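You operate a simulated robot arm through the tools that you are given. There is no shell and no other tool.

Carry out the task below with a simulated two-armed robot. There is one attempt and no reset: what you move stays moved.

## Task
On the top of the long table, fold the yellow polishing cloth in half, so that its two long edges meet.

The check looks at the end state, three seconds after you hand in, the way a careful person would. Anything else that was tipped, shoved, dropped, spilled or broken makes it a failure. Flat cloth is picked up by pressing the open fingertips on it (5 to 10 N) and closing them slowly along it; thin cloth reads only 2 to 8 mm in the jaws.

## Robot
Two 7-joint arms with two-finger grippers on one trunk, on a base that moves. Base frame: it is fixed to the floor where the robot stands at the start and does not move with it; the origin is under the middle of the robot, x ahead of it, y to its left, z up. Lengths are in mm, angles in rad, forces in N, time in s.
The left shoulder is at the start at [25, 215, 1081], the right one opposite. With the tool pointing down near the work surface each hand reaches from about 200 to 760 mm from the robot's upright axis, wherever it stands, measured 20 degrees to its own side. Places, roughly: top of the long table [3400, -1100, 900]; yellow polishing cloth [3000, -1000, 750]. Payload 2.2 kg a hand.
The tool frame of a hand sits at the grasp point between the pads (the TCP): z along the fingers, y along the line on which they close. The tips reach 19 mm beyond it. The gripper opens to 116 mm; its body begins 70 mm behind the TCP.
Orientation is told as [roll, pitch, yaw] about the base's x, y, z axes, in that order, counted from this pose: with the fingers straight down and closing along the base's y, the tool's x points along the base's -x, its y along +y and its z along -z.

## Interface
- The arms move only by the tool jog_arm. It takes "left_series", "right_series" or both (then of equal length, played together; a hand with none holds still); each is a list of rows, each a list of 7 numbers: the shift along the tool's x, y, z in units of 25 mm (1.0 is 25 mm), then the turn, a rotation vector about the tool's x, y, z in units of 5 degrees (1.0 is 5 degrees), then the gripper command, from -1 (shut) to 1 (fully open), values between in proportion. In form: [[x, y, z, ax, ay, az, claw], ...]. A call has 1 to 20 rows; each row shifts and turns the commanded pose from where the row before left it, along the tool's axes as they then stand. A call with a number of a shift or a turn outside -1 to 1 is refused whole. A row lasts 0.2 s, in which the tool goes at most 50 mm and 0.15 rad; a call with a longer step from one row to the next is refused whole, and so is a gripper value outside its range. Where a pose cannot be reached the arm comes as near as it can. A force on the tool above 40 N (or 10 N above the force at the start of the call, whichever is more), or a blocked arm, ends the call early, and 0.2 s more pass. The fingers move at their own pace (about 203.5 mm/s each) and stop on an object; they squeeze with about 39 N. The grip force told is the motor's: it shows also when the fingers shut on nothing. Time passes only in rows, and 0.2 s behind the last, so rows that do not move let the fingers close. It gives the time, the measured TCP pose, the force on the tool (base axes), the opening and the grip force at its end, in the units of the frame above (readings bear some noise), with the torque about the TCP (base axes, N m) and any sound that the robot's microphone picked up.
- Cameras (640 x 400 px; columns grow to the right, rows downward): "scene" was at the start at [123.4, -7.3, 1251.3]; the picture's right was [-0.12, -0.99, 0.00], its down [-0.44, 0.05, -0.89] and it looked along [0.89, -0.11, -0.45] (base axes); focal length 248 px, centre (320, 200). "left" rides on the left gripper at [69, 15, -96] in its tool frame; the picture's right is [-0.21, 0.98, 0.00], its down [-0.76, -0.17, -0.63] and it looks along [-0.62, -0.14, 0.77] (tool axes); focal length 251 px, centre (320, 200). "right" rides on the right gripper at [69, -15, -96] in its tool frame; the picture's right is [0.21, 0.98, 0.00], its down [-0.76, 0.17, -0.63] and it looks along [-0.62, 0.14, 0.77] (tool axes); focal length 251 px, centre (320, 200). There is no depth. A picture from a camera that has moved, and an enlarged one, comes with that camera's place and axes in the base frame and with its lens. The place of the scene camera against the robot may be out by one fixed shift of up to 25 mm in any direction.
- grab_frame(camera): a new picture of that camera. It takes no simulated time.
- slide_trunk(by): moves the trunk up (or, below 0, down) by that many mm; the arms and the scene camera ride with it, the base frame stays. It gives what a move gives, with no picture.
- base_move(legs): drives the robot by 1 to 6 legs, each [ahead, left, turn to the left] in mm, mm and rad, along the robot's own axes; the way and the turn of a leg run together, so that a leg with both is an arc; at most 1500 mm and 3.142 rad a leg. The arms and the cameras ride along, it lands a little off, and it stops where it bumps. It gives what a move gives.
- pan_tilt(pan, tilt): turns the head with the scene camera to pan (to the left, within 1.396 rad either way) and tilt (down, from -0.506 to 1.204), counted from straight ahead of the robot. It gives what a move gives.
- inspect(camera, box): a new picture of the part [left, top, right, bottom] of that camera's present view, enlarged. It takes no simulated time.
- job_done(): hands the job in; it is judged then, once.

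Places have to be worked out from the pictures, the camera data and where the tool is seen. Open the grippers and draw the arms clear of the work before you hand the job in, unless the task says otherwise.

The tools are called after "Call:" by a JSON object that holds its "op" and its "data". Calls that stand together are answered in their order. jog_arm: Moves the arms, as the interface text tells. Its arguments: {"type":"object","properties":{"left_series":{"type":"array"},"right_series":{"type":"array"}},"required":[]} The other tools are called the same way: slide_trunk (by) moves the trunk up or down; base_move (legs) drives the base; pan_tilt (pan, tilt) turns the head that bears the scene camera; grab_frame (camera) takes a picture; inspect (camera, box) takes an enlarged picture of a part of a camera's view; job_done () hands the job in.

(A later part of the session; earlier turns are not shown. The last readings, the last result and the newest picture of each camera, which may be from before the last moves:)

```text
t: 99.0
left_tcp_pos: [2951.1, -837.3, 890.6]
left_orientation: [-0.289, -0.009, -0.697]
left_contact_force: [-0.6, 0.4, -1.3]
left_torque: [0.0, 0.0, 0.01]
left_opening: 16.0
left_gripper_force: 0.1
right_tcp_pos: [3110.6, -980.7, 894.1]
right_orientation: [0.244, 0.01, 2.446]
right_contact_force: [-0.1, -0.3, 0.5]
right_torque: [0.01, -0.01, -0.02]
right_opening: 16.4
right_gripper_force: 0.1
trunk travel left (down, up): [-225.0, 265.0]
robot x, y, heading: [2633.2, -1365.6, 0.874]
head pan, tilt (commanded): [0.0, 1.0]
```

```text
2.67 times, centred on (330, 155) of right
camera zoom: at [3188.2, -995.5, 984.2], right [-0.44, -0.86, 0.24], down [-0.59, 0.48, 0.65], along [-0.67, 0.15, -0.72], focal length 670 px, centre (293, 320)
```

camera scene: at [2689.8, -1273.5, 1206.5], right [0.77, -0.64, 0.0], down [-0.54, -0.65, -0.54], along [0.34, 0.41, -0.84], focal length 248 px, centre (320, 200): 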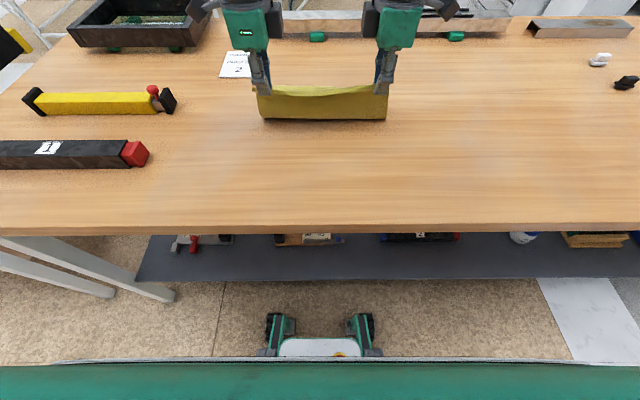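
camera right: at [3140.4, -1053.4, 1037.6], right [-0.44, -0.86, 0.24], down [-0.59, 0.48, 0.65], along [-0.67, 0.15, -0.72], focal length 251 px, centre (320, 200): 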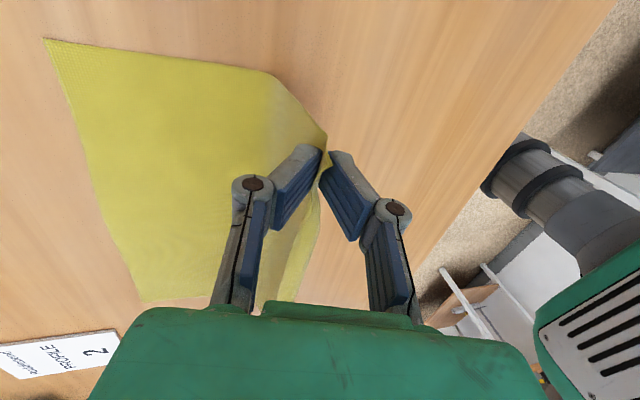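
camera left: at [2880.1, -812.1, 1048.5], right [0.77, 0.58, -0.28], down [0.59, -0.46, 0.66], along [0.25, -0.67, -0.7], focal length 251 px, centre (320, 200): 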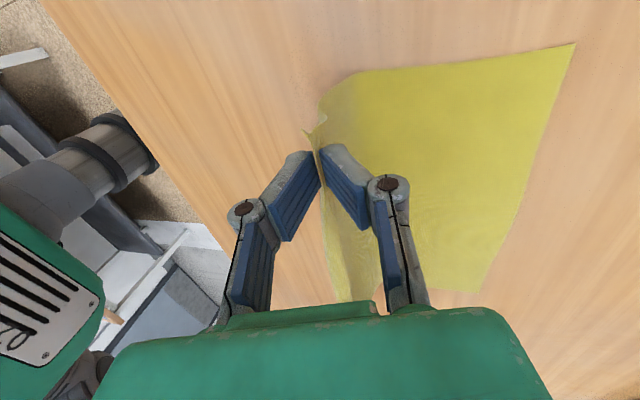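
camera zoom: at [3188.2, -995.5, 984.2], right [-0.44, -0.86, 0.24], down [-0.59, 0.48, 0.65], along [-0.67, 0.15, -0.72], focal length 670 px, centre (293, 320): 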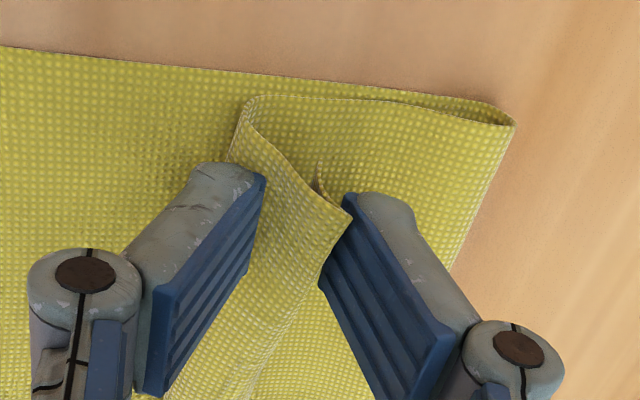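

On release the freed edge strip ended up folded back on top as a ~30 mm flap pointing toward me, rather than falling forward. The fold line itself is well placed. In the right hand the flap stands up against the outer pad, so I close the right jaws on it again nearer to its edge.

Call:
{"op": "jog_arm", "data": {"right_series": [[0, 0, 0, 0, 0, 0, -0.78], [0, 0, 0, 0, 0, 0, -0.84], [0, 0, 0, 0, 0, 0, -0.9], [0, 0, 0, 0, 0, 0, -0.96], [0, 0, 0, 0, 0, 0, -1], [0, 0, 0, 0, 0, 0, -1]]}}

Call:
{"op": "inspect", "data": {"camera": "right", "box": [210, 80, 450, 230]}}

Call:
{"op": "inspect", "data": {"camera": "scene", "box": [220, 30, 420, 155]}}

```text
t: 100.4
left_tcp_pos: [2952.6, -835.9, 891.9]
left_orientation: [-0.288, -0.009, -0.692]
left_contact_force: [-0.6, 0.2, 0.3]
left_torque: [0.03, 0.03, 0.02]
left_opening: 15.9
left_gripper_force: 0.0
right_tcp_pos: [3110.9, -981.5, 893.3]
right_orientation: [0.244, 0.009, 2.447]
right_contact_force: [0.0, -0.1, -0.7]
right_torque: [0.01, 0.01, 0.03]
right_opening: 3.6
right_gripper_force: 31.2
trunk travel left (down, up): [-225.0, 265.0]
robot x, y, heading: [2625.1, -1364.6, 0.872]
head pan, tilt (commanded): [0.0, 1.0]
```

```text
2.67 times, centred on (330, 155) of right
camera zoom: at [3188.2, -995.4, 984.1], right [-0.44, -0.86, 0.24], down [-0.59, 0.48, 0.65], along [-0.67, 0.15, -0.72], focal length 670 px, centre (293, 320)
```

zoom: 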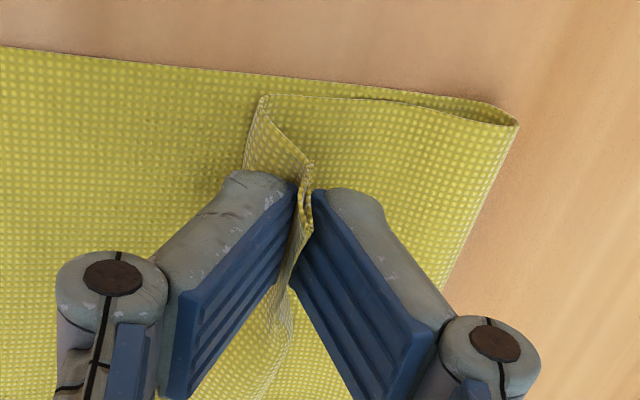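

```text
3.20 times, centred on (320, 92) of scene
camera zoom: at [2690.5, -1273.0, 1206.5], right [0.77, -0.64, 0.0], down [-0.54, -0.65, -0.54], along [0.34, 0.41, -0.84], focal length 792 px, centre (320, 544)
```

zoom: 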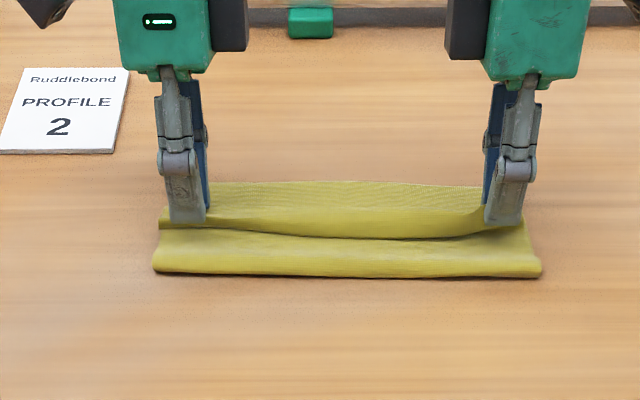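

The right grip is good again (3.6 mm, 31 N) with a shorter strip. I raise the empty left hand straight up, then lift the right pinch and carry it forward to flip the flap over.

Call:
{"op": "jog_arm", "data": {"left_series": [[0, -0.108, -0.344, 0, 0, 0, -0.72], [0, -0.108, -0.344, 0, 0, 0, -0.72], [0, -0.108, -0.344, 0, 0, 0, -0.72], [0, -0.108, -0.344, 0, 0, 0, -0.72], [0, -0.108, -0.344, 0, 0, 0, -0.72], [0, 0, 0, 0, 0, 0, -0.72], [0, 0, 0, 0, 0, 0, -0.72], [0, 0, 0, 0, 0, 0, -0.72], [0, 0, 0, 0, 0, 0, -0.72], [0, 0, 0, 0, 0, 0, -0.72]], "right_series": [[0, 0, 0, 0, 0, 0, -1], [0, -0.036, -0.266, 0, 0, 0, -1], [0, -0.036, -0.266, 0, 0, 0, -1], [0, -0.036, -0.266, 0, 0, 0, -1], [0, -0.036, -0.266, 0, 0, 0, -1], [0, -0.036, -0.266, 0, 0, 0, -1], [0, -0.296, 0.024, 0, 0, 0, -1], [0, -0.296, 0.024, 0, 0, 0, -1], [0, -0.296, 0.024, 0, 0, 0, -1], [0, -0.296, 0.024, 0, 0, 0, -1]]}}

Call:
{"op": "grab_frame", "data": {"camera": "left"}}

Call:
{"op": "grab_frame", "data": {"camera": "right"}}

Call:
{"op": "inspect", "data": {"camera": "scene", "box": [220, 30, 420, 155]}}

```text
t: 102.6
left_tcp_pos: [2951.6, -836.5, 936.5]
left_orientation: [-0.29, -0.008, -0.696]
left_contact_force: [1.0, 0.2, 0.6]
left_torque: [-0.01, 0.0, -0.02]
left_opening: 16.2
left_gripper_force: 0.0
right_tcp_pos: [3137.5, -948.8, 916.2]
right_orientation: [0.246, 0.009, 2.445]
right_contact_force: [-0.6, -0.6, -0.1]
right_torque: [-0.02, 0.02, 0.01]
right_opening: 2.4
right_gripper_force: 27.5
trunk travel left (down, up): [-225.0, 265.0]
robot x, y, heading: [2629.6, -1366.1, 0.876]
head pan, tilt (commanded): [0.0, 1.0]
```

```text
taken
camera left: at [2924.6, -758.3, 1025.5], right [0.77, 0.58, -0.28], down [0.59, -0.46, 0.66], along [0.25, -0.67, -0.7], focal length 251 px, centre (320, 200)
```

left: 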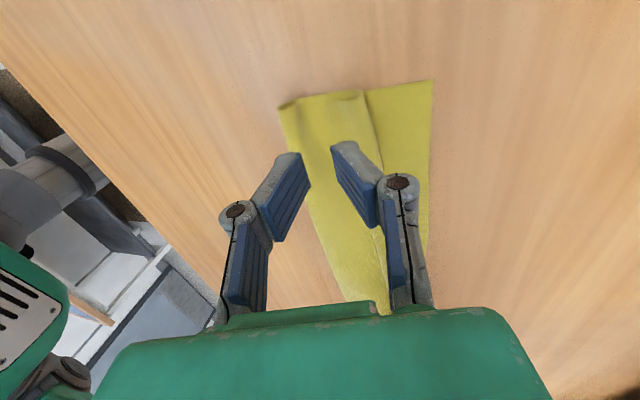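

```text
taken
camera right: at [3215.2, -963.4, 1006.5], right [-0.44, -0.86, 0.24], down [-0.59, 0.48, 0.65], along [-0.67, 0.15, -0.72], focal length 251 px, centre (320, 200)
```

right: 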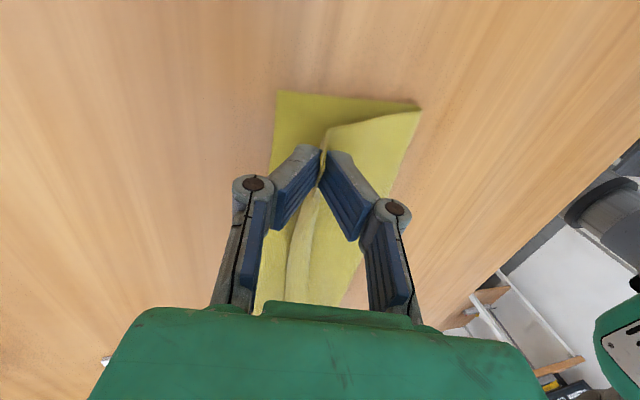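

```text
3.20 times, centred on (320, 92) of scene
camera zoom: at [2690.7, -1272.6, 1206.4], right [0.77, -0.64, 0.0], down [-0.54, -0.65, -0.54], along [0.34, 0.41, -0.84], focal length 792 px, centre (320, 544)
```

zoom: 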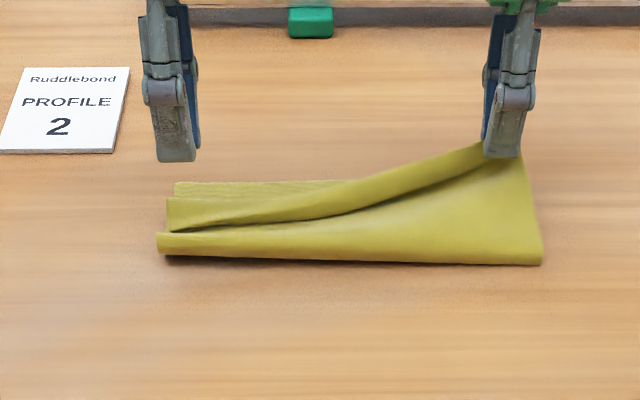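

Lifting only the right side pulled the fold line forward again. I need the left edge gripped as well to re-lay the fold, so let me look closely at the left flap.

Call:
{"op": "inspect", "data": {"camera": "left", "box": [240, 60, 460, 200]}}

Call:
{"op": "inspect", "data": {"camera": "scene", "box": [250, 60, 350, 122]}}

Call:
{"op": "inspect", "data": {"camera": "right", "box": [240, 70, 450, 200]}}

```text
2.86 times, centred on (350, 130) of left
camera zoom: at [2924.6, -758.3, 1025.5], right [0.77, 0.58, -0.28], down [0.59, -0.46, 0.66], along [0.25, -0.67, -0.7], focal length 718 px, centre (234, 400)
```

zoom: 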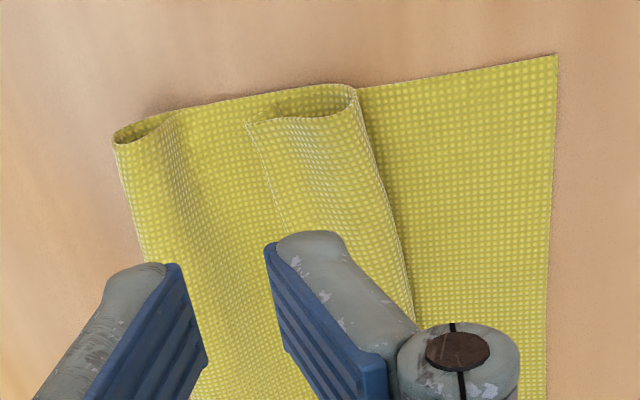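

```text
6.40 times, centred on (300, 91) of scene
camera zoom: at [2690.7, -1272.6, 1206.4], right [0.77, -0.64, 0.0], down [-0.54, -0.65, -0.54], along [0.34, 0.41, -0.84], focal length 1585 px, centre (448, 898)
```

zoom: 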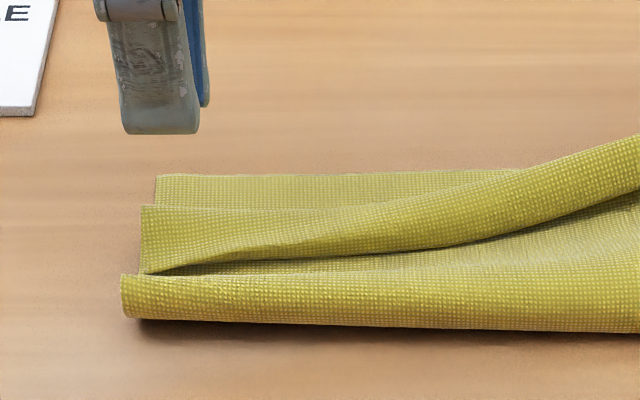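

```text
3.05 times, centred on (345, 135) of right
camera zoom: at [3215.2, -963.4, 1006.5], right [-0.44, -0.86, 0.24], down [-0.59, 0.48, 0.65], along [-0.67, 0.15, -0.72], focal length 766 px, centre (244, 398)
```

zoom: 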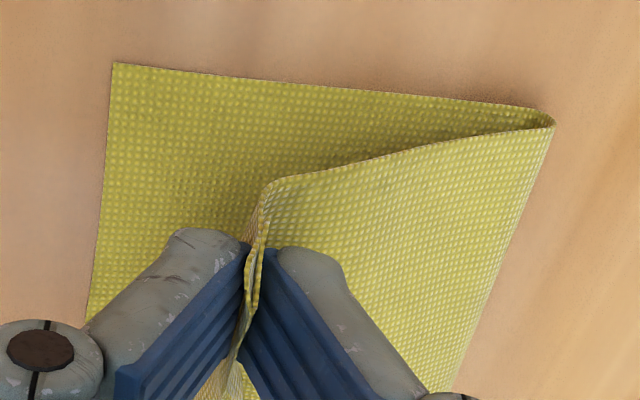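

The cross-section is clear now: the left flap is a ~30 mm strip folded back on top. I'll first finish the right side, moving its pinch far enough forward and down that no loop is left, so its edge ends up pointing forward. Then I'll sweep the left flap forward too, after which both edges can be re-gripped from the far side for a clean lay-down.

Call:
{"op": "jog_arm", "data": {"right_series": [[0, -0.26, 0.06, 0, 0, 0, -1], [0, -0.26, 0.08, 0, 0, 0, -1], [0, -0.26, 0.096, 0, 0, 0, -1], [0, -0.26, 0.1, 0, 0, 0, -1], [0, -0.26, 0.12, 0, 0, 0, -1], [0, -0.26, 0.12, 0, 0, 0, -1], [0, 0, 0, 0, 0, 0, -1]]}}

Call:
{"op": "inspect", "data": {"camera": "right", "box": [240, 70, 450, 200]}}

Call:
{"op": "inspect", "data": {"camera": "left", "box": [240, 60, 460, 200]}}

Call:
{"op": "inspect", "data": {"camera": "scene", "box": [220, 30, 420, 155]}}

```text
t: 104.2
left_tcp_pos: [2951.9, -836.7, 937.6]
left_orientation: [-0.29, -0.009, -0.694]
left_contact_force: [-0.2, 0.1, -0.3]
left_torque: [0.0, -0.01, -0.03]
left_opening: 16.4
left_gripper_force: 0.2
right_tcp_pos: [3147.0, -943.3, 894.1]
right_orientation: [0.246, 0.009, 2.447]
right_contact_force: [-0.3, 0.0, 0.2]
right_torque: [-0.02, -0.05, -0.03]
right_opening: 3.0
right_gripper_force: 29.0
right hand out of reach, approached as far as the arm can: row 3, 4, 5, 6
trunk travel left (down, up): [-225.0, 265.0]
robot x, y, heading: [2630.4, -1366.4, 0.875]
head pan, tilt (commanded): [0.0, 1.0]
```

```text
3.05 times, centred on (345, 135) of right
camera zoom: at [3225.8, -957.7, 983.9], right [-0.44, -0.86, 0.24], down [-0.59, 0.48, 0.65], along [-0.67, 0.15, -0.72], focal length 766 px, centre (244, 398)
```

zoom: 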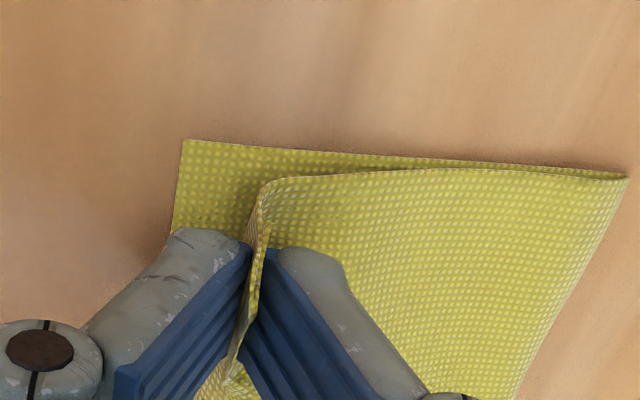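

```text
2.86 times, centred on (350, 130) of left
camera zoom: at [2924.2, -758.5, 1025.9], right [0.77, 0.58, -0.28], down [0.59, -0.47, 0.66], along [0.25, -0.67, -0.7], focal length 718 px, centre (234, 400)
```

zoom: 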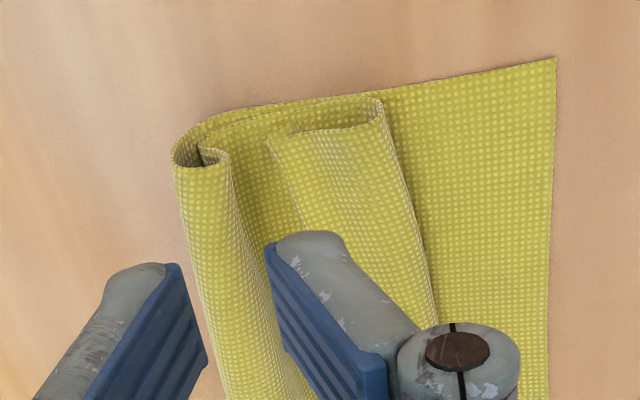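

```text
3.20 times, centred on (320, 92) of scene
camera zoom: at [2690.4, -1272.9, 1206.5], right [0.77, -0.64, 0.0], down [-0.54, -0.65, -0.54], along [0.34, 0.41, -0.84], focal length 792 px, centre (320, 544)
```

zoom: 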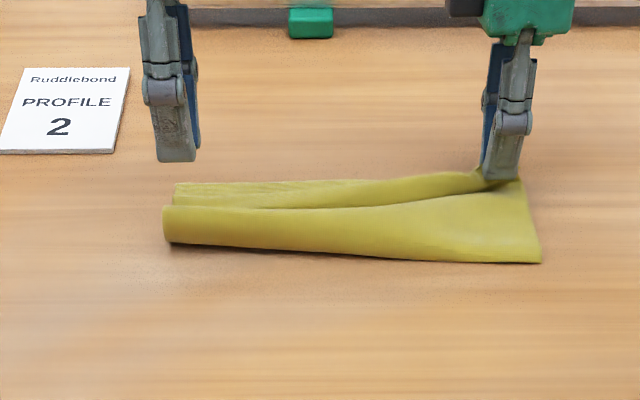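

With tilt the right arm runs out of reach here, and pulling on one side drags the left. A cleaner way is to open the cloth out again and fold the far edge toward me, where I can tilt the fingers naturally. To unfold evenly I'll first grip the left side's top loop: straighten the left hand to vertical and position it astride the loop ridge (F≈625, R≈-80).

Call:
{"op": "jog_arm", "data": {"left_series": [[0, 0, 0, -1, 0, 0, -0.41], [0, 0, 0, -1, 0, 0, -0.41], [0, 0, 0, -1, 0, 0, -0.41], [0, 0, 0, -0.5, 0, 0, -0.41], [-0.16, 0.22, 0, 0, 0, 0, -0.41], [-0.16, 0.22, 0, 0, 0, 0, -0.41], [0, 0, 0.4, 0, 0, 0, -0.41], [0, 0, 0.4, 0, 0, 0, -0.41], [0, 0, 0.4, 0, 0, 0, -0.41], [0, 0, 0, 0, 0, 0, -0.41]]}}

Call:
{"op": "inspect", "data": {"camera": "left", "box": [210, 80, 450, 230]}}

Call:
{"op": "inspect", "data": {"camera": "scene", "box": [220, 30, 420, 155]}}

```text
t: 106.4
left_tcp_pos: [2964.1, -831.9, 906.8]
left_orientation: [0.016, -0.01, -0.695]
left_contact_force: [0.4, 0.3, 0.7]
left_torque: [0.01, -0.01, -0.01]
left_opening: 34.4
left_gripper_force: 0.0
right_tcp_pos: [3148.6, -943.5, 893.6]
right_orientation: [0.247, 0.008, 2.447]
right_contact_force: [0.5, 0.7, 0.2]
right_torque: [0.03, 0.0, 0.01]
right_opening: 3.4
right_gripper_force: 32.7
trunk travel left (down, up): [-225.0, 265.0]
robot x, y, heading: [2626.3, -1363.4, 0.87]
head pan, tilt (commanded): [0.0, 1.0]
```

```text
2.67 times, centred on (330, 155) of left
camera zoom: at [2919.2, -777.3, 1004.9], right [0.79, 0.61, 0.02], down [0.46, -0.62, 0.64], along [0.4, -0.49, -0.77], focal length 670 px, centre (293, 320)
```

zoom: 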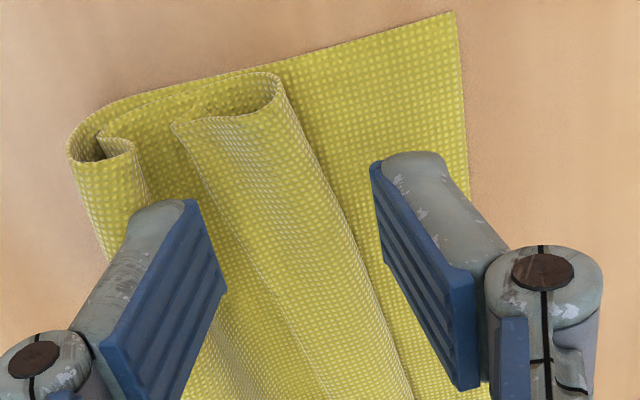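

```text
3.20 times, centred on (320, 92) of scene
camera zoom: at [2690.3, -1273.1, 1206.5], right [0.77, -0.64, 0.0], down [-0.54, -0.65, -0.54], along [0.34, 0.41, -0.84], focal length 792 px, centre (320, 544)
```

zoom: 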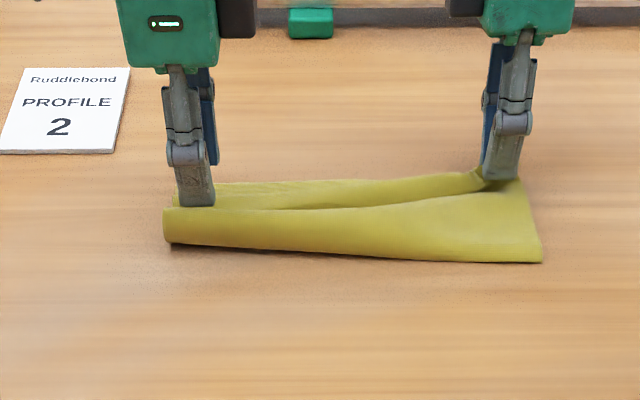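

The left jaws are astride the folded-back strip and its loop. I lower to about 5 mm above the table and close on it, gripping only the top layer.

Call:
{"op": "jog_arm", "data": {"left_series": [[0, 0, 0.27, 0, 0, 0, -0.41], [0, 0, 0.27, 0, 0, 0, -0.41], [0, 0, 0.26, 0, 0, 0, -0.41], [0, 0, 0, 0, 0, 0, -0.41], [0, 0, 0, 0, 0, 0, -0.5], [0, 0, 0, 0, 0, 0, -0.6], [0, 0, 0, 0, 0, 0, -0.7], [0, 0, 0, 0, 0, 0, -0.8], [0, 0, 0, 0, 0, 0, -0.9], [0, 0, 0, 0, 0, 0, -1], [0, 0, 0, 0, 0, 0, -1]]}}

Call:
{"op": "inspect", "data": {"camera": "left", "box": [210, 80, 450, 230]}}

```text
t: 108.8
left_tcp_pos: [2966.0, -832.6, 887.9]
left_orientation: [0.017, -0.008, -0.697]
left_contact_force: [0.0, -0.4, 1.9]
left_torque: [-0.02, 0.02, 0.0]
left_opening: 2.4
left_gripper_force: 30.3
right_tcp_pos: [3148.5, -942.5, 893.8]
right_orientation: [0.245, 0.007, 2.447]
right_contact_force: [-0.2, -0.9, -0.5]
right_torque: [0.0, 0.04, -0.02]
right_opening: 3.3
right_gripper_force: 32.8
trunk travel left (down, up): [-225.0, 265.0]
robot x, y, heading: [2629.2, -1367.0, 0.873]
head pan, tilt (commanded): [0.0, 1.0]
```

```text
2.67 times, centred on (330, 155) of left
camera zoom: at [2919.9, -777.6, 984.9], right [0.79, 0.61, 0.02], down [0.46, -0.62, 0.64], along [0.4, -0.49, -0.77], focal length 670 px, centre (293, 320)
```

zoom: 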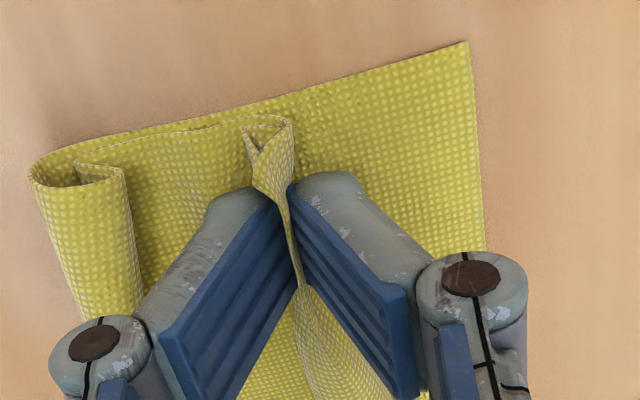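

Both hands now hold the top layer's edge (left 2.4 mm / 30 N, right 3.3 mm / 33 N). I'll repeat the manoeuvre that placed the fold correctly: up over the fold, down low, and this time slide forward at low height to pull the loop flat before releasing. First, up to the apex.

Call:
{"op": "jog_arm", "data": {"left_series": [[0, -0.18, -0.265, 0, 0, 0, -1], [0, -0.18, -0.265, 0, 0, 0, -1], [0, -0.18, -0.265, 0, 0, 0, -1], [0, -0.18, -0.265, 0, 0, 0, -1], [0, -0.18, -0.265, 0, 0, 0, -1], [0, -0.18, -0.265, 0, 0, 0, -1], [0, -0.18, -0.265, 0, 0, 0, -1], [0, -0.18, -0.265, 0, 0, 0, -1], [0, -0.333, -0.16, 0, 0, 0, -1], [0, -0.333, -0.16, 0, 0, 0, -1], [0, -0.333, -0.16, 0, 0, 0, -1], [0, -0.333, -0.16, 0, 0, 0, -1], [0, -0.333, -0.16, 0, 0, 0, -1], [0, -0.333, -0.16, 0, 0, 0, -1], [0, 0, 0, 1, 0, 0, -1], [0, 0, 0, 1, 0, 0, -1], [0, 0, 0, 1, 0, 0, -1], [0, 0, 0, 0, 0, 0, -1]], "right_series": [[0, 0.333, -0.16, 0, 0, 0, -1], [0, 0.333, -0.16, 0, 0, 0, -1], [0, 0.333, -0.16, 0, 0, 0, -1], [0, 0.333, -0.16, 0, 0, 0, -1], [0, 0.333, -0.16, 0, 0, 0, -1], [0, 0.333, -0.16, 0, 0, 0, -1], [0, 0.333, -0.16, 0, 0, 0, -1], [0, 0.333, -0.16, 0, 0, 0, -1], [0, 0.417, -0.013, 0, 0, 0, -1], [0, 0.417, -0.013, 0, 0, 0, -1], [0, 0.417, -0.013, 0, 0, 0, -1], [0, 0.417, -0.013, 0, 0, 0, -1], [0, 0.417, -0.013, 0, 0, 0, -1], [0, 0.417, -0.013, 0, 0, 0, -1], [0, 0, 0, 0, 0, 0, -1], [0, 0, 0, 0, 0, 0, -1], [0, 0, 0, 0, 0, 0, -1], [0, 0, 0, 0, 0, 0, -1]]}}

Call:
{"op": "grab_frame", "data": {"camera": "left"}}

Call:
{"op": "grab_frame", "data": {"camera": "right"}}

Call:
{"op": "inspect", "data": {"camera": "scene", "box": [220, 30, 420, 155]}}

```text
t: 112.6
left_tcp_pos: [2907.3, -899.3, 962.3]
left_orientation: [-0.247, -0.01, -0.697]
left_contact_force: [0.7, 0.7, 0.0]
left_torque: [0.01, 0.0, -0.02]
left_opening: 4.7
left_gripper_force: 37.2
right_tcp_pos: [3118.9, -936.2, 965.6]
right_orientation: [0.246, 0.009, 2.447]
right_contact_force: [-0.1, 0.1, 0.1]
right_torque: [0.0, 0.02, -0.05]
right_opening: 3.3
right_gripper_force: 32.3
right hand out of reach, approached as far as the arm can: row 1, 2, 3, 4, 5, 6, 7, 8, 9, 10, 11, 12, 13, 14
trunk travel left (down, up): [-225.0, 265.0]
robot x, y, heading: [2627.0, -1364.7, 0.875]
head pan, tilt (commanded): [0.0, 1.0]
```

```text
taken
camera left: at [2878.8, -824.4, 1052.9], right [0.77, 0.59, -0.24], down [0.57, -0.49, 0.66], along [0.27, -0.65, -0.71], focal length 251 px, centre (320, 200)
```

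left: 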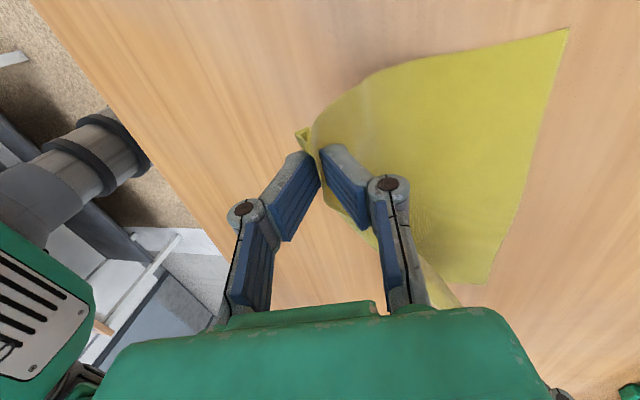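

```text
taken
camera right: at [3196.6, -950.9, 1056.6], right [-0.44, -0.86, 0.24], down [-0.59, 0.48, 0.65], along [-0.67, 0.15, -0.72], focal length 251 px, centre (320, 200)
```

right: 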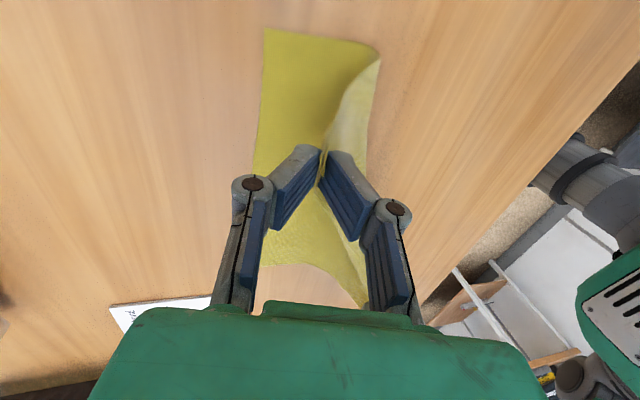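

```text
3.20 times, centred on (320, 92) of scene
camera zoom: at [2689.6, -1273.3, 1206.6], right [0.77, -0.64, 0.0], down [-0.54, -0.65, -0.54], along [0.34, 0.41, -0.84], focal length 792 px, centre (320, 544)
```

zoom: 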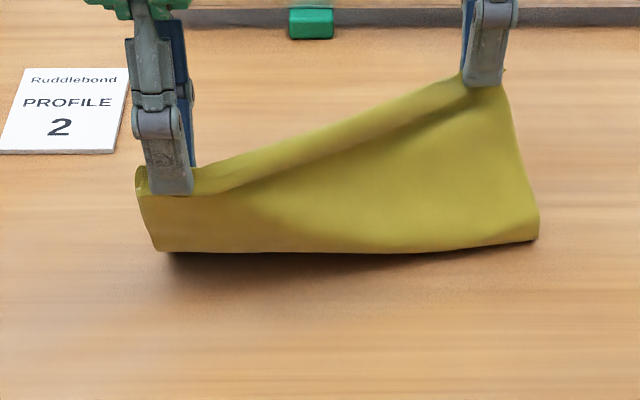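

The right arm did not follow (it reports out of reach and sits at F≈644, z 84). I hold still for a moment and check whether its actual pose converges to the command before moving any further.

Call:
{"op": "jog_arm", "data": {"right_series": [[0, 0, 0, 0, 0, 0, -1], [0, 0, 0, 0, 0, 0, -1]]}}

```text
t: 113.2
left_tcp_pos: [2909.2, -899.4, 961.5]
left_orientation: [-0.244, -0.008, -0.695]
left_contact_force: [0.2, 1.5, 0.4]
left_torque: [0.01, 0.03, 0.04]
left_opening: 3.4
left_gripper_force: 30.7
right_tcp_pos: [3119.9, -936.3, 964.1]
right_orientation: [0.247, 0.008, 2.448]
right_contact_force: [-0.4, 0.4, -0.8]
right_torque: [0.0, -0.04, 0.01]
right_opening: 3.3
right_gripper_force: 31.9
trunk travel left (down, up): [-225.0, 265.0]
robot x, y, heading: [2628.0, -1366.2, 0.871]
head pan, tilt (commanded): [0.0, 1.0]
```

It holds steady and is no longer flagged. I test the right arm with small steps: first remove its tilt (back toward vertical) and see whether it follows.

Call:
{"op": "jog_arm", "data": {"right_series": [[0, 0, 0, 1, 0, 0, -1], [0, 0, 0, 1, 0, 0, -1], [0, 0, 0, 1, 0, 0, -1], [0, 0, 0, 0, 0, 0, -1]]}}

```text
t: 114.2
left_tcp_pos: [2909.2, -897.7, 962.6]
left_orientation: [-0.24, -0.013, -0.693]
left_contact_force: [19.5, 2.0, 1.5]
left_torque: [0.01, -0.35, 0.22]
left_opening: 3.3
left_gripper_force: 32.1
right_tcp_pos: [3131.4, -890.0, 988.5]
right_orientation: [-0.013, 0.007, 2.448]
right_contact_force: [-18.6, -2.5, -2.4]
right_torque: [-0.05, 0.41, 0.11]
right_opening: 3.6
right_gripper_force: 32.4
right hand out of reach, approached as far as the arm can: row 1, 2, 3
trunk travel left (down, up): [-225.0, 265.0]
robot x, y, heading: [2628.2, -1363.3, 0.88]
head pan, tilt (commanded): [0.0, 1.0]
```

The right arm is stuck near full extension (singular) and drifted forward, putting about 19 N of tension through the cloth. I first relieve that by moving the left hand toward the right hand.

Call:
{"op": "jog_arm", "data": {"left_series": [[-0.3, 0.4, 0, 0, 0, 0, -1], [-0.3, 0.4, 0, 0, 0, 0, -1], [-0.3, 0.4, 0, 0, 0, 0, -1], [0, 0, 0, 0, 0, 0, -1]]}}

Call:
{"op": "grab_frame", "data": {"camera": "scene"}}

```text
t: 115.2
left_tcp_pos: [2943.9, -890.4, 954.9]
left_orientation: [-0.247, -0.007, -0.694]
left_contact_force: [0.0, 0.0, 0.3]
left_torque: [0.0, 0.0, 0.0]
left_opening: 3.0
left_gripper_force: 32.0
right_tcp_pos: [3132.9, -889.6, 990.1]
right_orientation: [-0.016, 0.01, 2.446]
right_contact_force: [0.9, 0.5, 0.1]
right_torque: [-0.02, 0.02, 0.0]
right_opening: 3.2
right_gripper_force: 32.2
trunk travel left (down, up): [-225.0, 265.0]
robot x, y, heading: [2627.4, -1367.2, 0.875]
head pan, tilt (commanded): [0.0, 1.0]
```

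```text
taken
camera scene: at [2690.0, -1273.1, 1206.5], right [0.77, -0.64, 0.0], down [-0.54, -0.65, -0.54], along [0.34, 0.41, -0.84], focal length 248 px, centre (320, 200)
```

scene: 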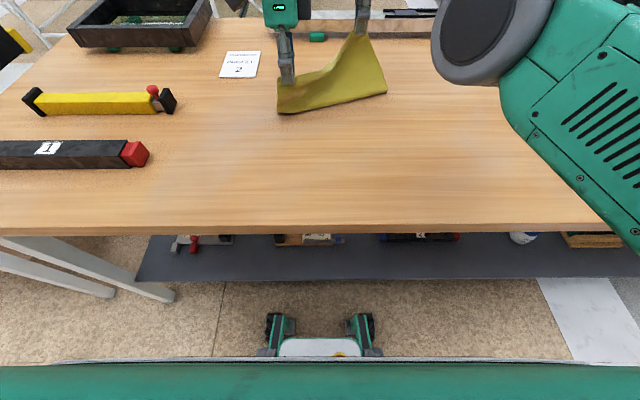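

Tension is gone. The right arm is clearly stretched out straight. I try to bend it back with steps toward me, sideways to its own side and slightly down.

Call:
{"op": "jog_arm", "data": {"right_series": [[0.4, 0.8, 0.2, 0, 0, 0, -1], [0.4, 0.8, 0.2, 0, 0, 0, -1]]}}

```text
t: 115.8
left_tcp_pos: [2945.4, -891.3, 955.9]
left_orientation: [-0.245, -0.009, -0.697]
left_contact_force: [0.0, 0.5, 0.2]
left_torque: [-0.06, 0.02, -0.02]
left_opening: 2.4
left_gripper_force: 32.6
right_tcp_pos: [3136.7, -890.2, 986.5]
right_orientation: [-0.014, 0.01, 2.447]
right_contact_force: [0.6, -0.1, -0.4]
right_torque: [0.03, -0.01, -0.01]
right_opening: 3.1
right_gripper_force: 31.9
right hand out of reach, approached as far as the arm can: row 1, 2
trunk travel left (down, up): [-225.0, 265.0]
robot x, y, heading: [2624.6, -1361.3, 0.87]
head pan, tilt (commanded): [0.0, 1.0]
```

Still stuck, so perhaps a wrist joint is at its limit. I try turning the right hand a little back about its finger axis (toward its natural yaw) to free it.

Call:
{"op": "jog_arm", "data": {"right_series": [[0, 0, 0, 0, 0, 1, -1], [0, 0, 0, 0, 0, 1, -1], [0, 0, 0, 0, 0, 1, -1]]}}

```text
t: 116.6
left_tcp_pos: [2945.3, -891.2, 955.7]
left_orientation: [-0.246, -0.009, -0.694]
left_contact_force: [-0.2, 0.7, -0.9]
left_torque: [0.05, -0.02, -0.04]
left_opening: 4.5
left_gripper_force: 37.3
right_tcp_pos: [3136.8, -890.6, 986.6]
right_orientation: [-0.018, 0.005, 2.182]
right_contact_force: [-0.3, -0.3, -0.7]
right_torque: [0.02, 0.01, 0.01]
right_opening: 3.1
right_gripper_force: 32.5
trunk travel left (down, up): [-225.0, 265.0]
robot x, y, heading: [2630.4, -1363.9, 0.877]
head pan, tilt (commanded): [0.0, 1.0]
```

The rotation went through cleanly, so the arm can move. Now I retry a step toward me.

Call:
{"op": "jog_arm", "data": {"right_series": [[0.1, 0.4, 0, 0, 0, 0, -1], [0.1, 0.4, 0, 0, 0, 0, -1]]}}

```text
t: 117.2
left_tcp_pos: [2945.1, -890.6, 956.3]
left_orientation: [-0.242, -0.009, -0.694]
left_contact_force: [0.4, 0.6, 0.3]
left_torque: [0.0, -0.02, 0.01]
left_opening: 2.6
left_gripper_force: 33.1
right_tcp_pos: [3129.8, -890.1, 989.8]
right_orientation: [-0.017, 0.006, 2.183]
right_contact_force: [-0.2, 0.0, 0.2]
right_torque: [0.02, -0.02, 0.01]
right_opening: 3.1
right_gripper_force: 32.3
right hand out of reach, approached as far as the arm can: row 1, 2
trunk travel left (down, up): [-225.0, 265.0]
robot x, y, heading: [2631.3, -1366.5, 0.876]
head pan, tilt (commanded): [0.0, 1.0]
```

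It only creeps, which is typical near full stretch. Lowering the hand shortens the distance to the shoulder, so I command a series of small down-and-back steps.

Call:
{"op": "jog_arm", "data": {"right_series": [[0.03, 0.1, 0.2, 0, 0, 0, -1], [0.03, 0.1, 0.2, 0, 0, 0, -1], [0.03, 0.1, 0.2, 0, 0, 0, -1], [0.03, 0.1, 0.2, 0, 0, 0, -1], [0.03, 0.1, 0.2, 0, 0, 0, -1], [0.03, 0.1, 0.2, 0, 0, 0, -1]]}}

```text
t: 118.6
left_tcp_pos: [2944.8, -890.5, 954.7]
left_orientation: [-0.245, -0.008, -0.697]
left_contact_force: [0.3, -0.5, -0.7]
left_torque: [0.04, -0.01, 0.01]
left_opening: 2.5
left_gripper_force: 27.2
right_tcp_pos: [3128.4, -884.2, 963.1]
right_orientation: [-0.015, 0.004, 2.187]
right_contact_force: [-0.4, -0.5, 0.1]
right_torque: [0.0, 0.0, 0.01]
right_opening: 3.2
right_gripper_force: 32.1
right hand out of reach, approached as far as the arm can: row 1, 2, 3, 4, 5
trunk travel left (down, up): [-225.0, 265.0]
robot x, y, heading: [2624.9, -1365.8, 0.876]
head pan, tilt (commanded): [0.0, 1.0]
```

Row 6 went through unflagged, so the arm is coming free. I continue with steps toward me.

Call:
{"op": "jog_arm", "data": {"right_series": [[0.05, 0.2, 0.1, 0, 0, 0, -1], [0.05, 0.2, 0.1, 0, 0, 0, -1], [0.05, 0.2, 0.1, 0, 0, 0, -1], [0.05, 0.2, 0.1, 0, 0, 0, -1]]}}

```text
t: 119.6
left_tcp_pos: [2945.8, -890.9, 954.7]
left_orientation: [-0.247, -0.01, -0.694]
left_contact_force: [-0.3, 0.6, 0.1]
left_torque: [-0.01, 0.07, 0.02]
left_opening: 4.9
left_gripper_force: 36.4
right_tcp_pos: [3122.8, -880.1, 953.1]
right_orientation: [-0.016, 0.007, 2.185]
right_contact_force: [0.0, -0.3, 0.5]
right_torque: [-0.03, 0.03, 0.01]
right_opening: 3.3
right_gripper_force: 31.6
right hand out of reach, approached as far as the arm can: row 1, 2, 3, 4
trunk travel left (down, up): [-225.0, 265.0]
robot x, y, heading: [2628.8, -1364.7, 0.873]
head pan, tilt (commanded): [0.0, 1.0]
```

Down and leftward motions work but motion toward the shoulder doesn't; the elbow is straight. I'll try larger single steps directed right at the shoulder, to break out of the straight-arm posture.

Call:
{"op": "jog_arm", "data": {"right_series": [[0.5, 1.0, 0.4, 0, 0, 0, -1]]}}

```text
t: 120.0
left_tcp_pos: [2945.3, -891.8, 955.4]
left_orientation: [-0.246, -0.008, -0.694]
left_contact_force: [0.0, 0.0, 0.0]
left_torque: [-0.05, -0.01, -0.01]
left_opening: 3.1
left_gripper_force: 29.6
right_tcp_pos: [3118.7, -878.8, 944.7]
right_orientation: [-0.016, 0.004, 2.185]
right_contact_force: [0.5, 0.3, -0.5]
right_torque: [0.0, -0.01, -0.02]
right_opening: 3.2
right_gripper_force: 32.5
right hand out of reach, approached as far as the arm can: row 1
trunk travel left (down, up): [-225.0, 265.0]
robot x, y, heading: [2628.9, -1362.9, 0.871]
head pan, tilt (commanded): [0.0, 1.0]
```

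The right arm still only moves along its sphere. Let me check the overall state with pictures before deciding how to free it.

Call:
{"op": "grab_frame", "data": {"camera": "scene"}}

Call:
{"op": "grab_frame", "data": {"camera": "right"}}

Call:
{"op": "grab_frame", "data": {"camera": "left"}}

```text
taken
camera scene: at [2690.1, -1272.5, 1206.4], right [0.77, -0.64, 0.0], down [-0.54, -0.65, -0.54], along [0.34, 0.41, -0.84], focal length 248 px, centre (320, 200)
```

scene: 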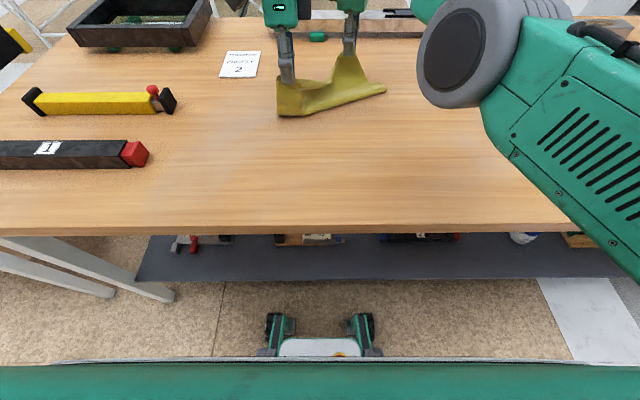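

```text
taken
camera right: at [3170.3, -926.5, 1041.4], right [-0.67, -0.74, -0.01], down [-0.58, 0.52, 0.63], along [-0.45, 0.43, -0.78], focal length 251 px, centre (320, 200)
```

right: 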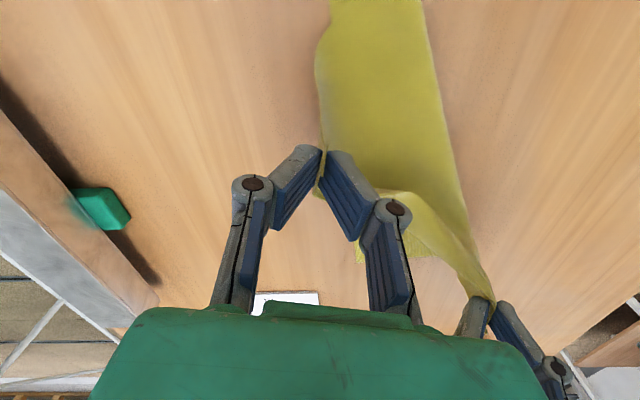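

```text
taken
camera left: at [2916.4, -816.0, 1045.7], right [0.77, 0.59, -0.24], down [0.57, -0.49, 0.66], along [0.27, -0.65, -0.71], focal length 251 px, centre (320, 200)
```

left: 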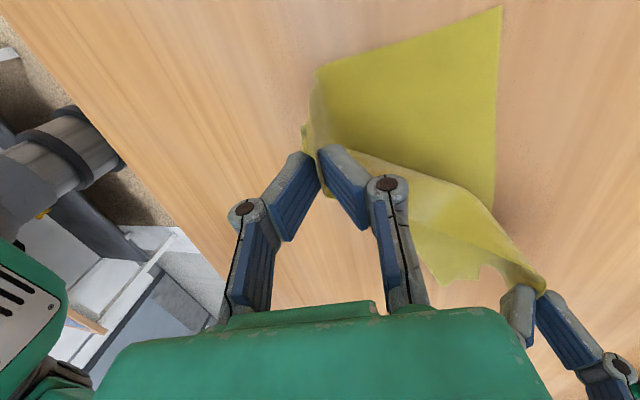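

I test a purely tangential swing to the right (keeping the distance to the right shoulder constant).

Call:
{"op": "jog_arm", "data": {"right_series": [[0.72, -0.38, 0.1, 0, 0, 0, -1], [0.72, -0.36, 0.1, 0, 0, 0, -1]]}}

```text
t: 120.6
left_tcp_pos: [2945.6, -891.3, 955.4]
left_orientation: [-0.244, -0.009, -0.694]
left_contact_force: [3.2, 0.7, 0.5]
left_torque: [0.0, -0.03, 0.02]
left_opening: 3.1
left_gripper_force: 29.9
right_tcp_pos: [3156.4, -894.0, 941.8]
right_orientation: [-0.014, 0.004, 2.184]
right_contact_force: [-3.1, -0.3, 0.5]
right_torque: [-0.01, 0.04, 0.05]
right_opening: 3.1
right_gripper_force: 31.7
right hand out of reach, approached as far as the arm can: row 2
trunk travel left (down, up): [-225.0, 265.0]
robot x, y, heading: [2627.8, -1362.0, 0.874]
head pan, tilt (commanded): [0.0, 1.0]
```

That tangential move works. From this new position I test a step toward me again.

Call:
{"op": "jog_arm", "data": {"right_series": [[0.1, 0.4, 0, 0, 0, 0, -1], [0.1, 0.4, 0, 0, 0, 0, -1], [0.1, 0.4, 0, 0, 0, 0, -1]]}}

```text
t: 121.4
left_tcp_pos: [2946.3, -890.5, 954.8]
left_orientation: [-0.246, -0.009, -0.697]
left_contact_force: [-0.4, -0.4, 0.9]
left_torque: [-0.02, 0.0, 0.0]
left_opening: 3.1
left_gripper_force: 28.7
right_tcp_pos: [3148.8, -891.3, 945.6]
right_orientation: [-0.015, 0.006, 2.184]
right_contact_force: [-1.1, -0.2, 0.0]
right_torque: [0.05, 0.02, 0.03]
right_opening: 3.0
right_gripper_force: 32.0
right hand out of reach, approached as far as the arm can: row 1, 2, 3
trunk travel left (down, up): [-225.0, 265.0]
robot x, y, heading: [2630.9, -1366.5, 0.876]
head pan, tilt (commanded): [0.0, 1.0]
```

Still nothing. The safest way on is to set the right corner down on the table and free the hand from the cloth. I lower the right hand straight down to just above the table.

Call:
{"op": "jog_arm", "data": {"right_series": [[0, 0, 0.28, 0, 0, 0, -1], [0, 0, 0.28, 0, 0, 0, -1], [0, 0, 0.28, 0, 0, 0, -1], [0, 0, 0.28, 0, 0, 0, -1], [0, 0, 0.28, 0, 0, 0, -1], [0, 0, 0.28, 0, 0, 0, -1], [0, 0, 0.28, 0, 0, 0, -1]]}}

Call:
{"op": "grab_frame", "data": {"camera": "right"}}

```text
t: 123.0
left_tcp_pos: [2945.5, -891.4, 954.7]
left_orientation: [-0.244, -0.011, -0.694]
left_contact_force: [6.9, 1.1, -1.6]
left_torque: [0.0, -0.08, 0.12]
left_opening: 2.6
left_gripper_force: 30.6
right_tcp_pos: [3150.3, -888.9, 896.1]
right_orientation: [-0.014, 0.004, 2.186]
right_contact_force: [-7.0, -1.4, 3.1]
right_torque: [0.0, 0.17, 0.05]
right_opening: 3.4
right_gripper_force: 32.7
trunk travel left (down, up): [-225.0, 265.0]
robot x, y, heading: [2627.9, -1365.3, 0.874]
head pan, tilt (commanded): [0.0, 1.0]
```

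```text
taken
camera right: at [3201.5, -936.3, 993.2], right [-0.67, -0.74, -0.01], down [-0.58, 0.52, 0.63], along [-0.46, 0.43, -0.78], focal length 251 px, centre (320, 200)
```

right: 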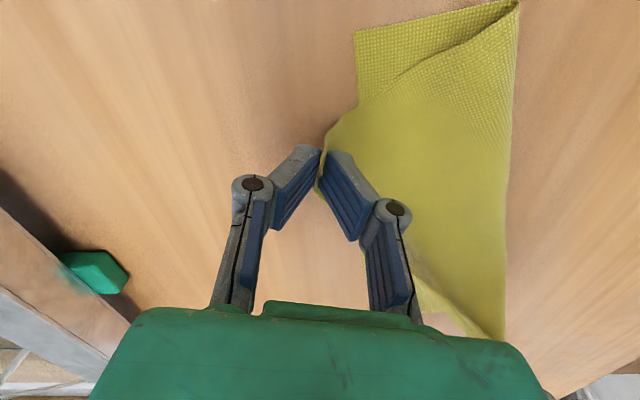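

The descent was clean. There is 7 N of tension between the hands, so I bring the left hand a little closer and lower it too, then retry drawing the right hand back.

Call:
{"op": "jog_arm", "data": {"left_series": [[-0.3, 0.2, 0.1, 0, 0, 0, -1], [-0.3, 0.2, 0.1, 0, 0, 0, -1], [-0.2, 0.2, 0.2, 0, 0, 0, -1], [0, 0.2, 0.2, 0, 0, 0, -1], [0, 0, 0, 0, 0, 0, -1]], "right_series": [[0, 0, 0, 0, 0, 0, -1], [0, 0, 0, 0, 0, 0, -1], [0.05, 0.2, 0, 0, 0, 0, -1], [0.05, 0.2, 0, 0, 0, 0, -1], [0.05, 0.2, 0, 0, 0, 0, -1]]}}

```text
t: 124.2
left_tcp_pos: [2970.0, -891.0, 935.1]
left_orientation: [-0.246, -0.009, -0.695]
left_contact_force: [0.3, -0.4, -0.2]
left_torque: [0.0, -0.02, 0.0]
left_opening: 2.7
left_gripper_force: 28.6
right_tcp_pos: [3149.7, -887.8, 896.1]
right_orientation: [-0.017, 0.005, 2.186]
right_contact_force: [-0.4, 0.3, -0.4]
right_torque: [-0.01, -0.03, 0.04]
right_opening: 3.2
right_gripper_force: 31.7
right hand out of reach, approached as far as the arm can: row 3, 4, 5
trunk travel left (down, up): [-225.0, 265.0]
robot x, y, heading: [2629.3, -1360.6, 0.878]
head pan, tilt (commanded): [0.0, 1.0]
```

The right arm stays stuck radially, so I set its corner down, open the jaws and lift the hand away.

Call:
{"op": "jog_arm", "data": {"right_series": [[0, 0, 0.28, 0, 0, 0, -1], [0, 0, 0, 0, 0, 0, -0.9], [0, 0, 0, 0, 0, 0, -0.75], [0, 0, 0, 0, 0, 0, -0.6], [0, 0, 0, 0, 0, 0, -0.4], [0, 0, -0.3, 0, 0, 0, -0.4], [0, 0, -0.5, 0, 0, 0, -0.4], [0, 0, -0.6, 0, 0, 0, -0.4], [0, 0, -0.6, 0, 0, 0, -0.4], [0, 0, -0.6, 0, 0, 0, -0.4]]}}

Call:
{"op": "grab_frame", "data": {"camera": "right"}}

Call:
{"op": "grab_frame", "data": {"camera": "left"}}

Call:
{"op": "grab_frame", "data": {"camera": "scene"}}

```text
t: 126.4
left_tcp_pos: [2970.7, -891.7, 936.2]
left_orientation: [-0.242, -0.008, -0.696]
left_contact_force: [-0.2, -0.1, 0.3]
left_torque: [0.01, 0.0, 0.02]
left_opening: 3.8
left_gripper_force: 33.2
right_tcp_pos: [3148.7, -888.4, 955.8]
right_orientation: [-0.021, 0.002, 2.185]
right_contact_force: [-0.5, -0.8, 0.2]
right_torque: [0.0, -0.02, 0.03]
right_opening: 34.5
right_gripper_force: 0.0
trunk travel left (down, up): [-225.0, 265.0]
robot x, y, heading: [2630.5, -1366.7, 0.875]
head pan, tilt (commanded): [0.0, 1.0]
```

```text
taken
camera right: at [3198.8, -936.8, 1052.1], right [-0.67, -0.74, -0.02], down [-0.58, 0.52, 0.63], along [-0.45, 0.43, -0.78], focal length 251 px, centre (320, 200)
```

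right: 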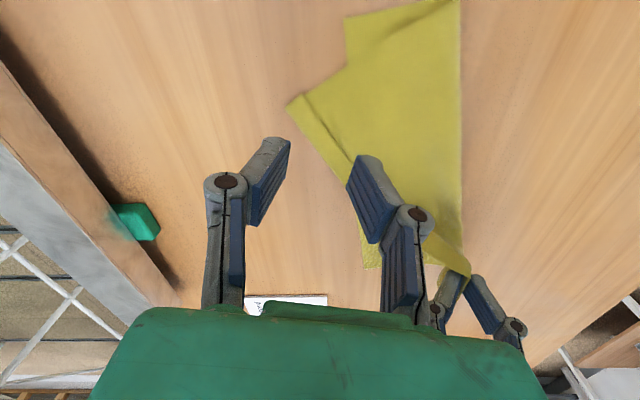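

```text
taken
camera left: at [2941.6, -817.0, 1026.7], right [0.77, 0.59, -0.24], down [0.57, -0.49, 0.66], along [0.27, -0.65, -0.71], focal length 251 px, centre (320, 200)
```

left: 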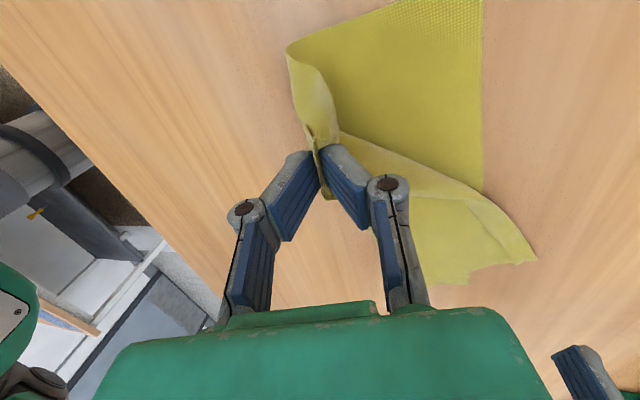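

```text
taken
camera scene: at [2690.2, -1273.2, 1206.5], right [0.77, -0.64, 0.0], down [-0.54, -0.65, -0.54], along [0.34, 0.41, -0.84], focal length 248 px, centre (320, 200)
```

scene: 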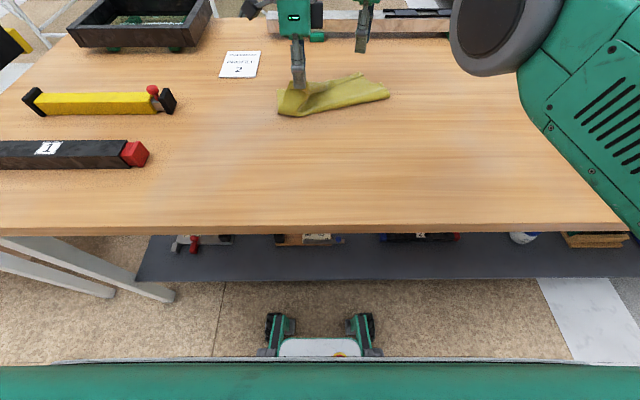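

The right hand is free. I turn it back to its natural orientation (75° about the finger axis), which should un-jam the wrist and elbow.

Call:
{"op": "jog_arm", "data": {"right_series": [[0, 0, 0, 0, 0, 1, -0.4], [0, 0, 0, 0, 0, 1, -0.6], [0, 0, 0, 0, 0, 1, -0.8], [0, 0, 0, 0, 0, 1, -0.8], [0, 0, 0, 0, 0, 1, -0.8], [0, 0, 0, 0, 0, 1, -0.8], [0, 0, 0, 0, 0, 1, -0.8], [0, 0, 0, 0, 0, 1, -0.8], [0, 0, 0, 0, 0, 1, -0.8], [0, 0, 0, 0, 0, 1, -0.8], [0, 0, 0, 0, 0, 1, -0.8], [0, 0, 0, 0, 0, 1, -0.8], [0, 0, 0, 0, 0, 1, -0.8], [0, 0, 0, 0, 0, 1, -0.8], [0, 0, 0, 0, 0, 1, -0.8]]}}

```text
t: 129.6
left_tcp_pos: [2971.6, -891.3, 935.1]
left_orientation: [-0.246, -0.01, -0.695]
left_contact_force: [0.6, 0.2, -0.6]
left_torque: [0.03, -0.02, -0.01]
left_opening: 4.1
left_gripper_force: 37.0
right_tcp_pos: [3148.1, -889.8, 954.1]
right_orientation: [-0.01, -0.015, 0.874]
right_contact_force: [-0.2, 0.3, 0.1]
right_torque: [-0.02, -0.02, -0.03]
right_opening: 11.3
right_gripper_force: 0.0
right hand out of reach, approached as far as the arm can: row 15
trunk travel left (down, up): [-225.0, 265.0]
robot x, y, heading: [2630.7, -1363.4, 0.871]
head pan, tilt (commanded): [0.0, 1.0]
```

Back in the natural orientation. Now I test drawing the right hand toward me.

Call:
{"op": "jog_arm", "data": {"right_series": [[0.4, -0.2, 0, 0, 0, 0, -0.8], [0.4, -0.2, 0, 0, 0, 0, -0.8], [0.4, -0.2, 0, 0, 0, 0, -0.8]]}}

```text
t: 130.4
left_tcp_pos: [2970.4, -890.5, 935.6]
left_orientation: [-0.246, -0.01, -0.695]
left_contact_force: [-1.1, -0.3, 0.1]
left_torque: [0.01, -0.02, 0.04]
left_opening: 2.9
left_gripper_force: 29.3
right_tcp_pos: [3147.6, -890.2, 952.0]
right_orientation: [-0.008, -0.016, 0.876]
right_contact_force: [0.2, 0.6, 0.1]
right_torque: [0.01, -0.03, 0.01]
right_opening: 11.3
right_gripper_force: 0.1
right hand out of reach, approached as far as the arm can: row 1, 2, 3
trunk travel left (down, up): [-225.0, 265.0]
robot x, y, heading: [2626.9, -1366.0, 0.873]
head pan, tilt (commanded): [0.0, 1.0]
```

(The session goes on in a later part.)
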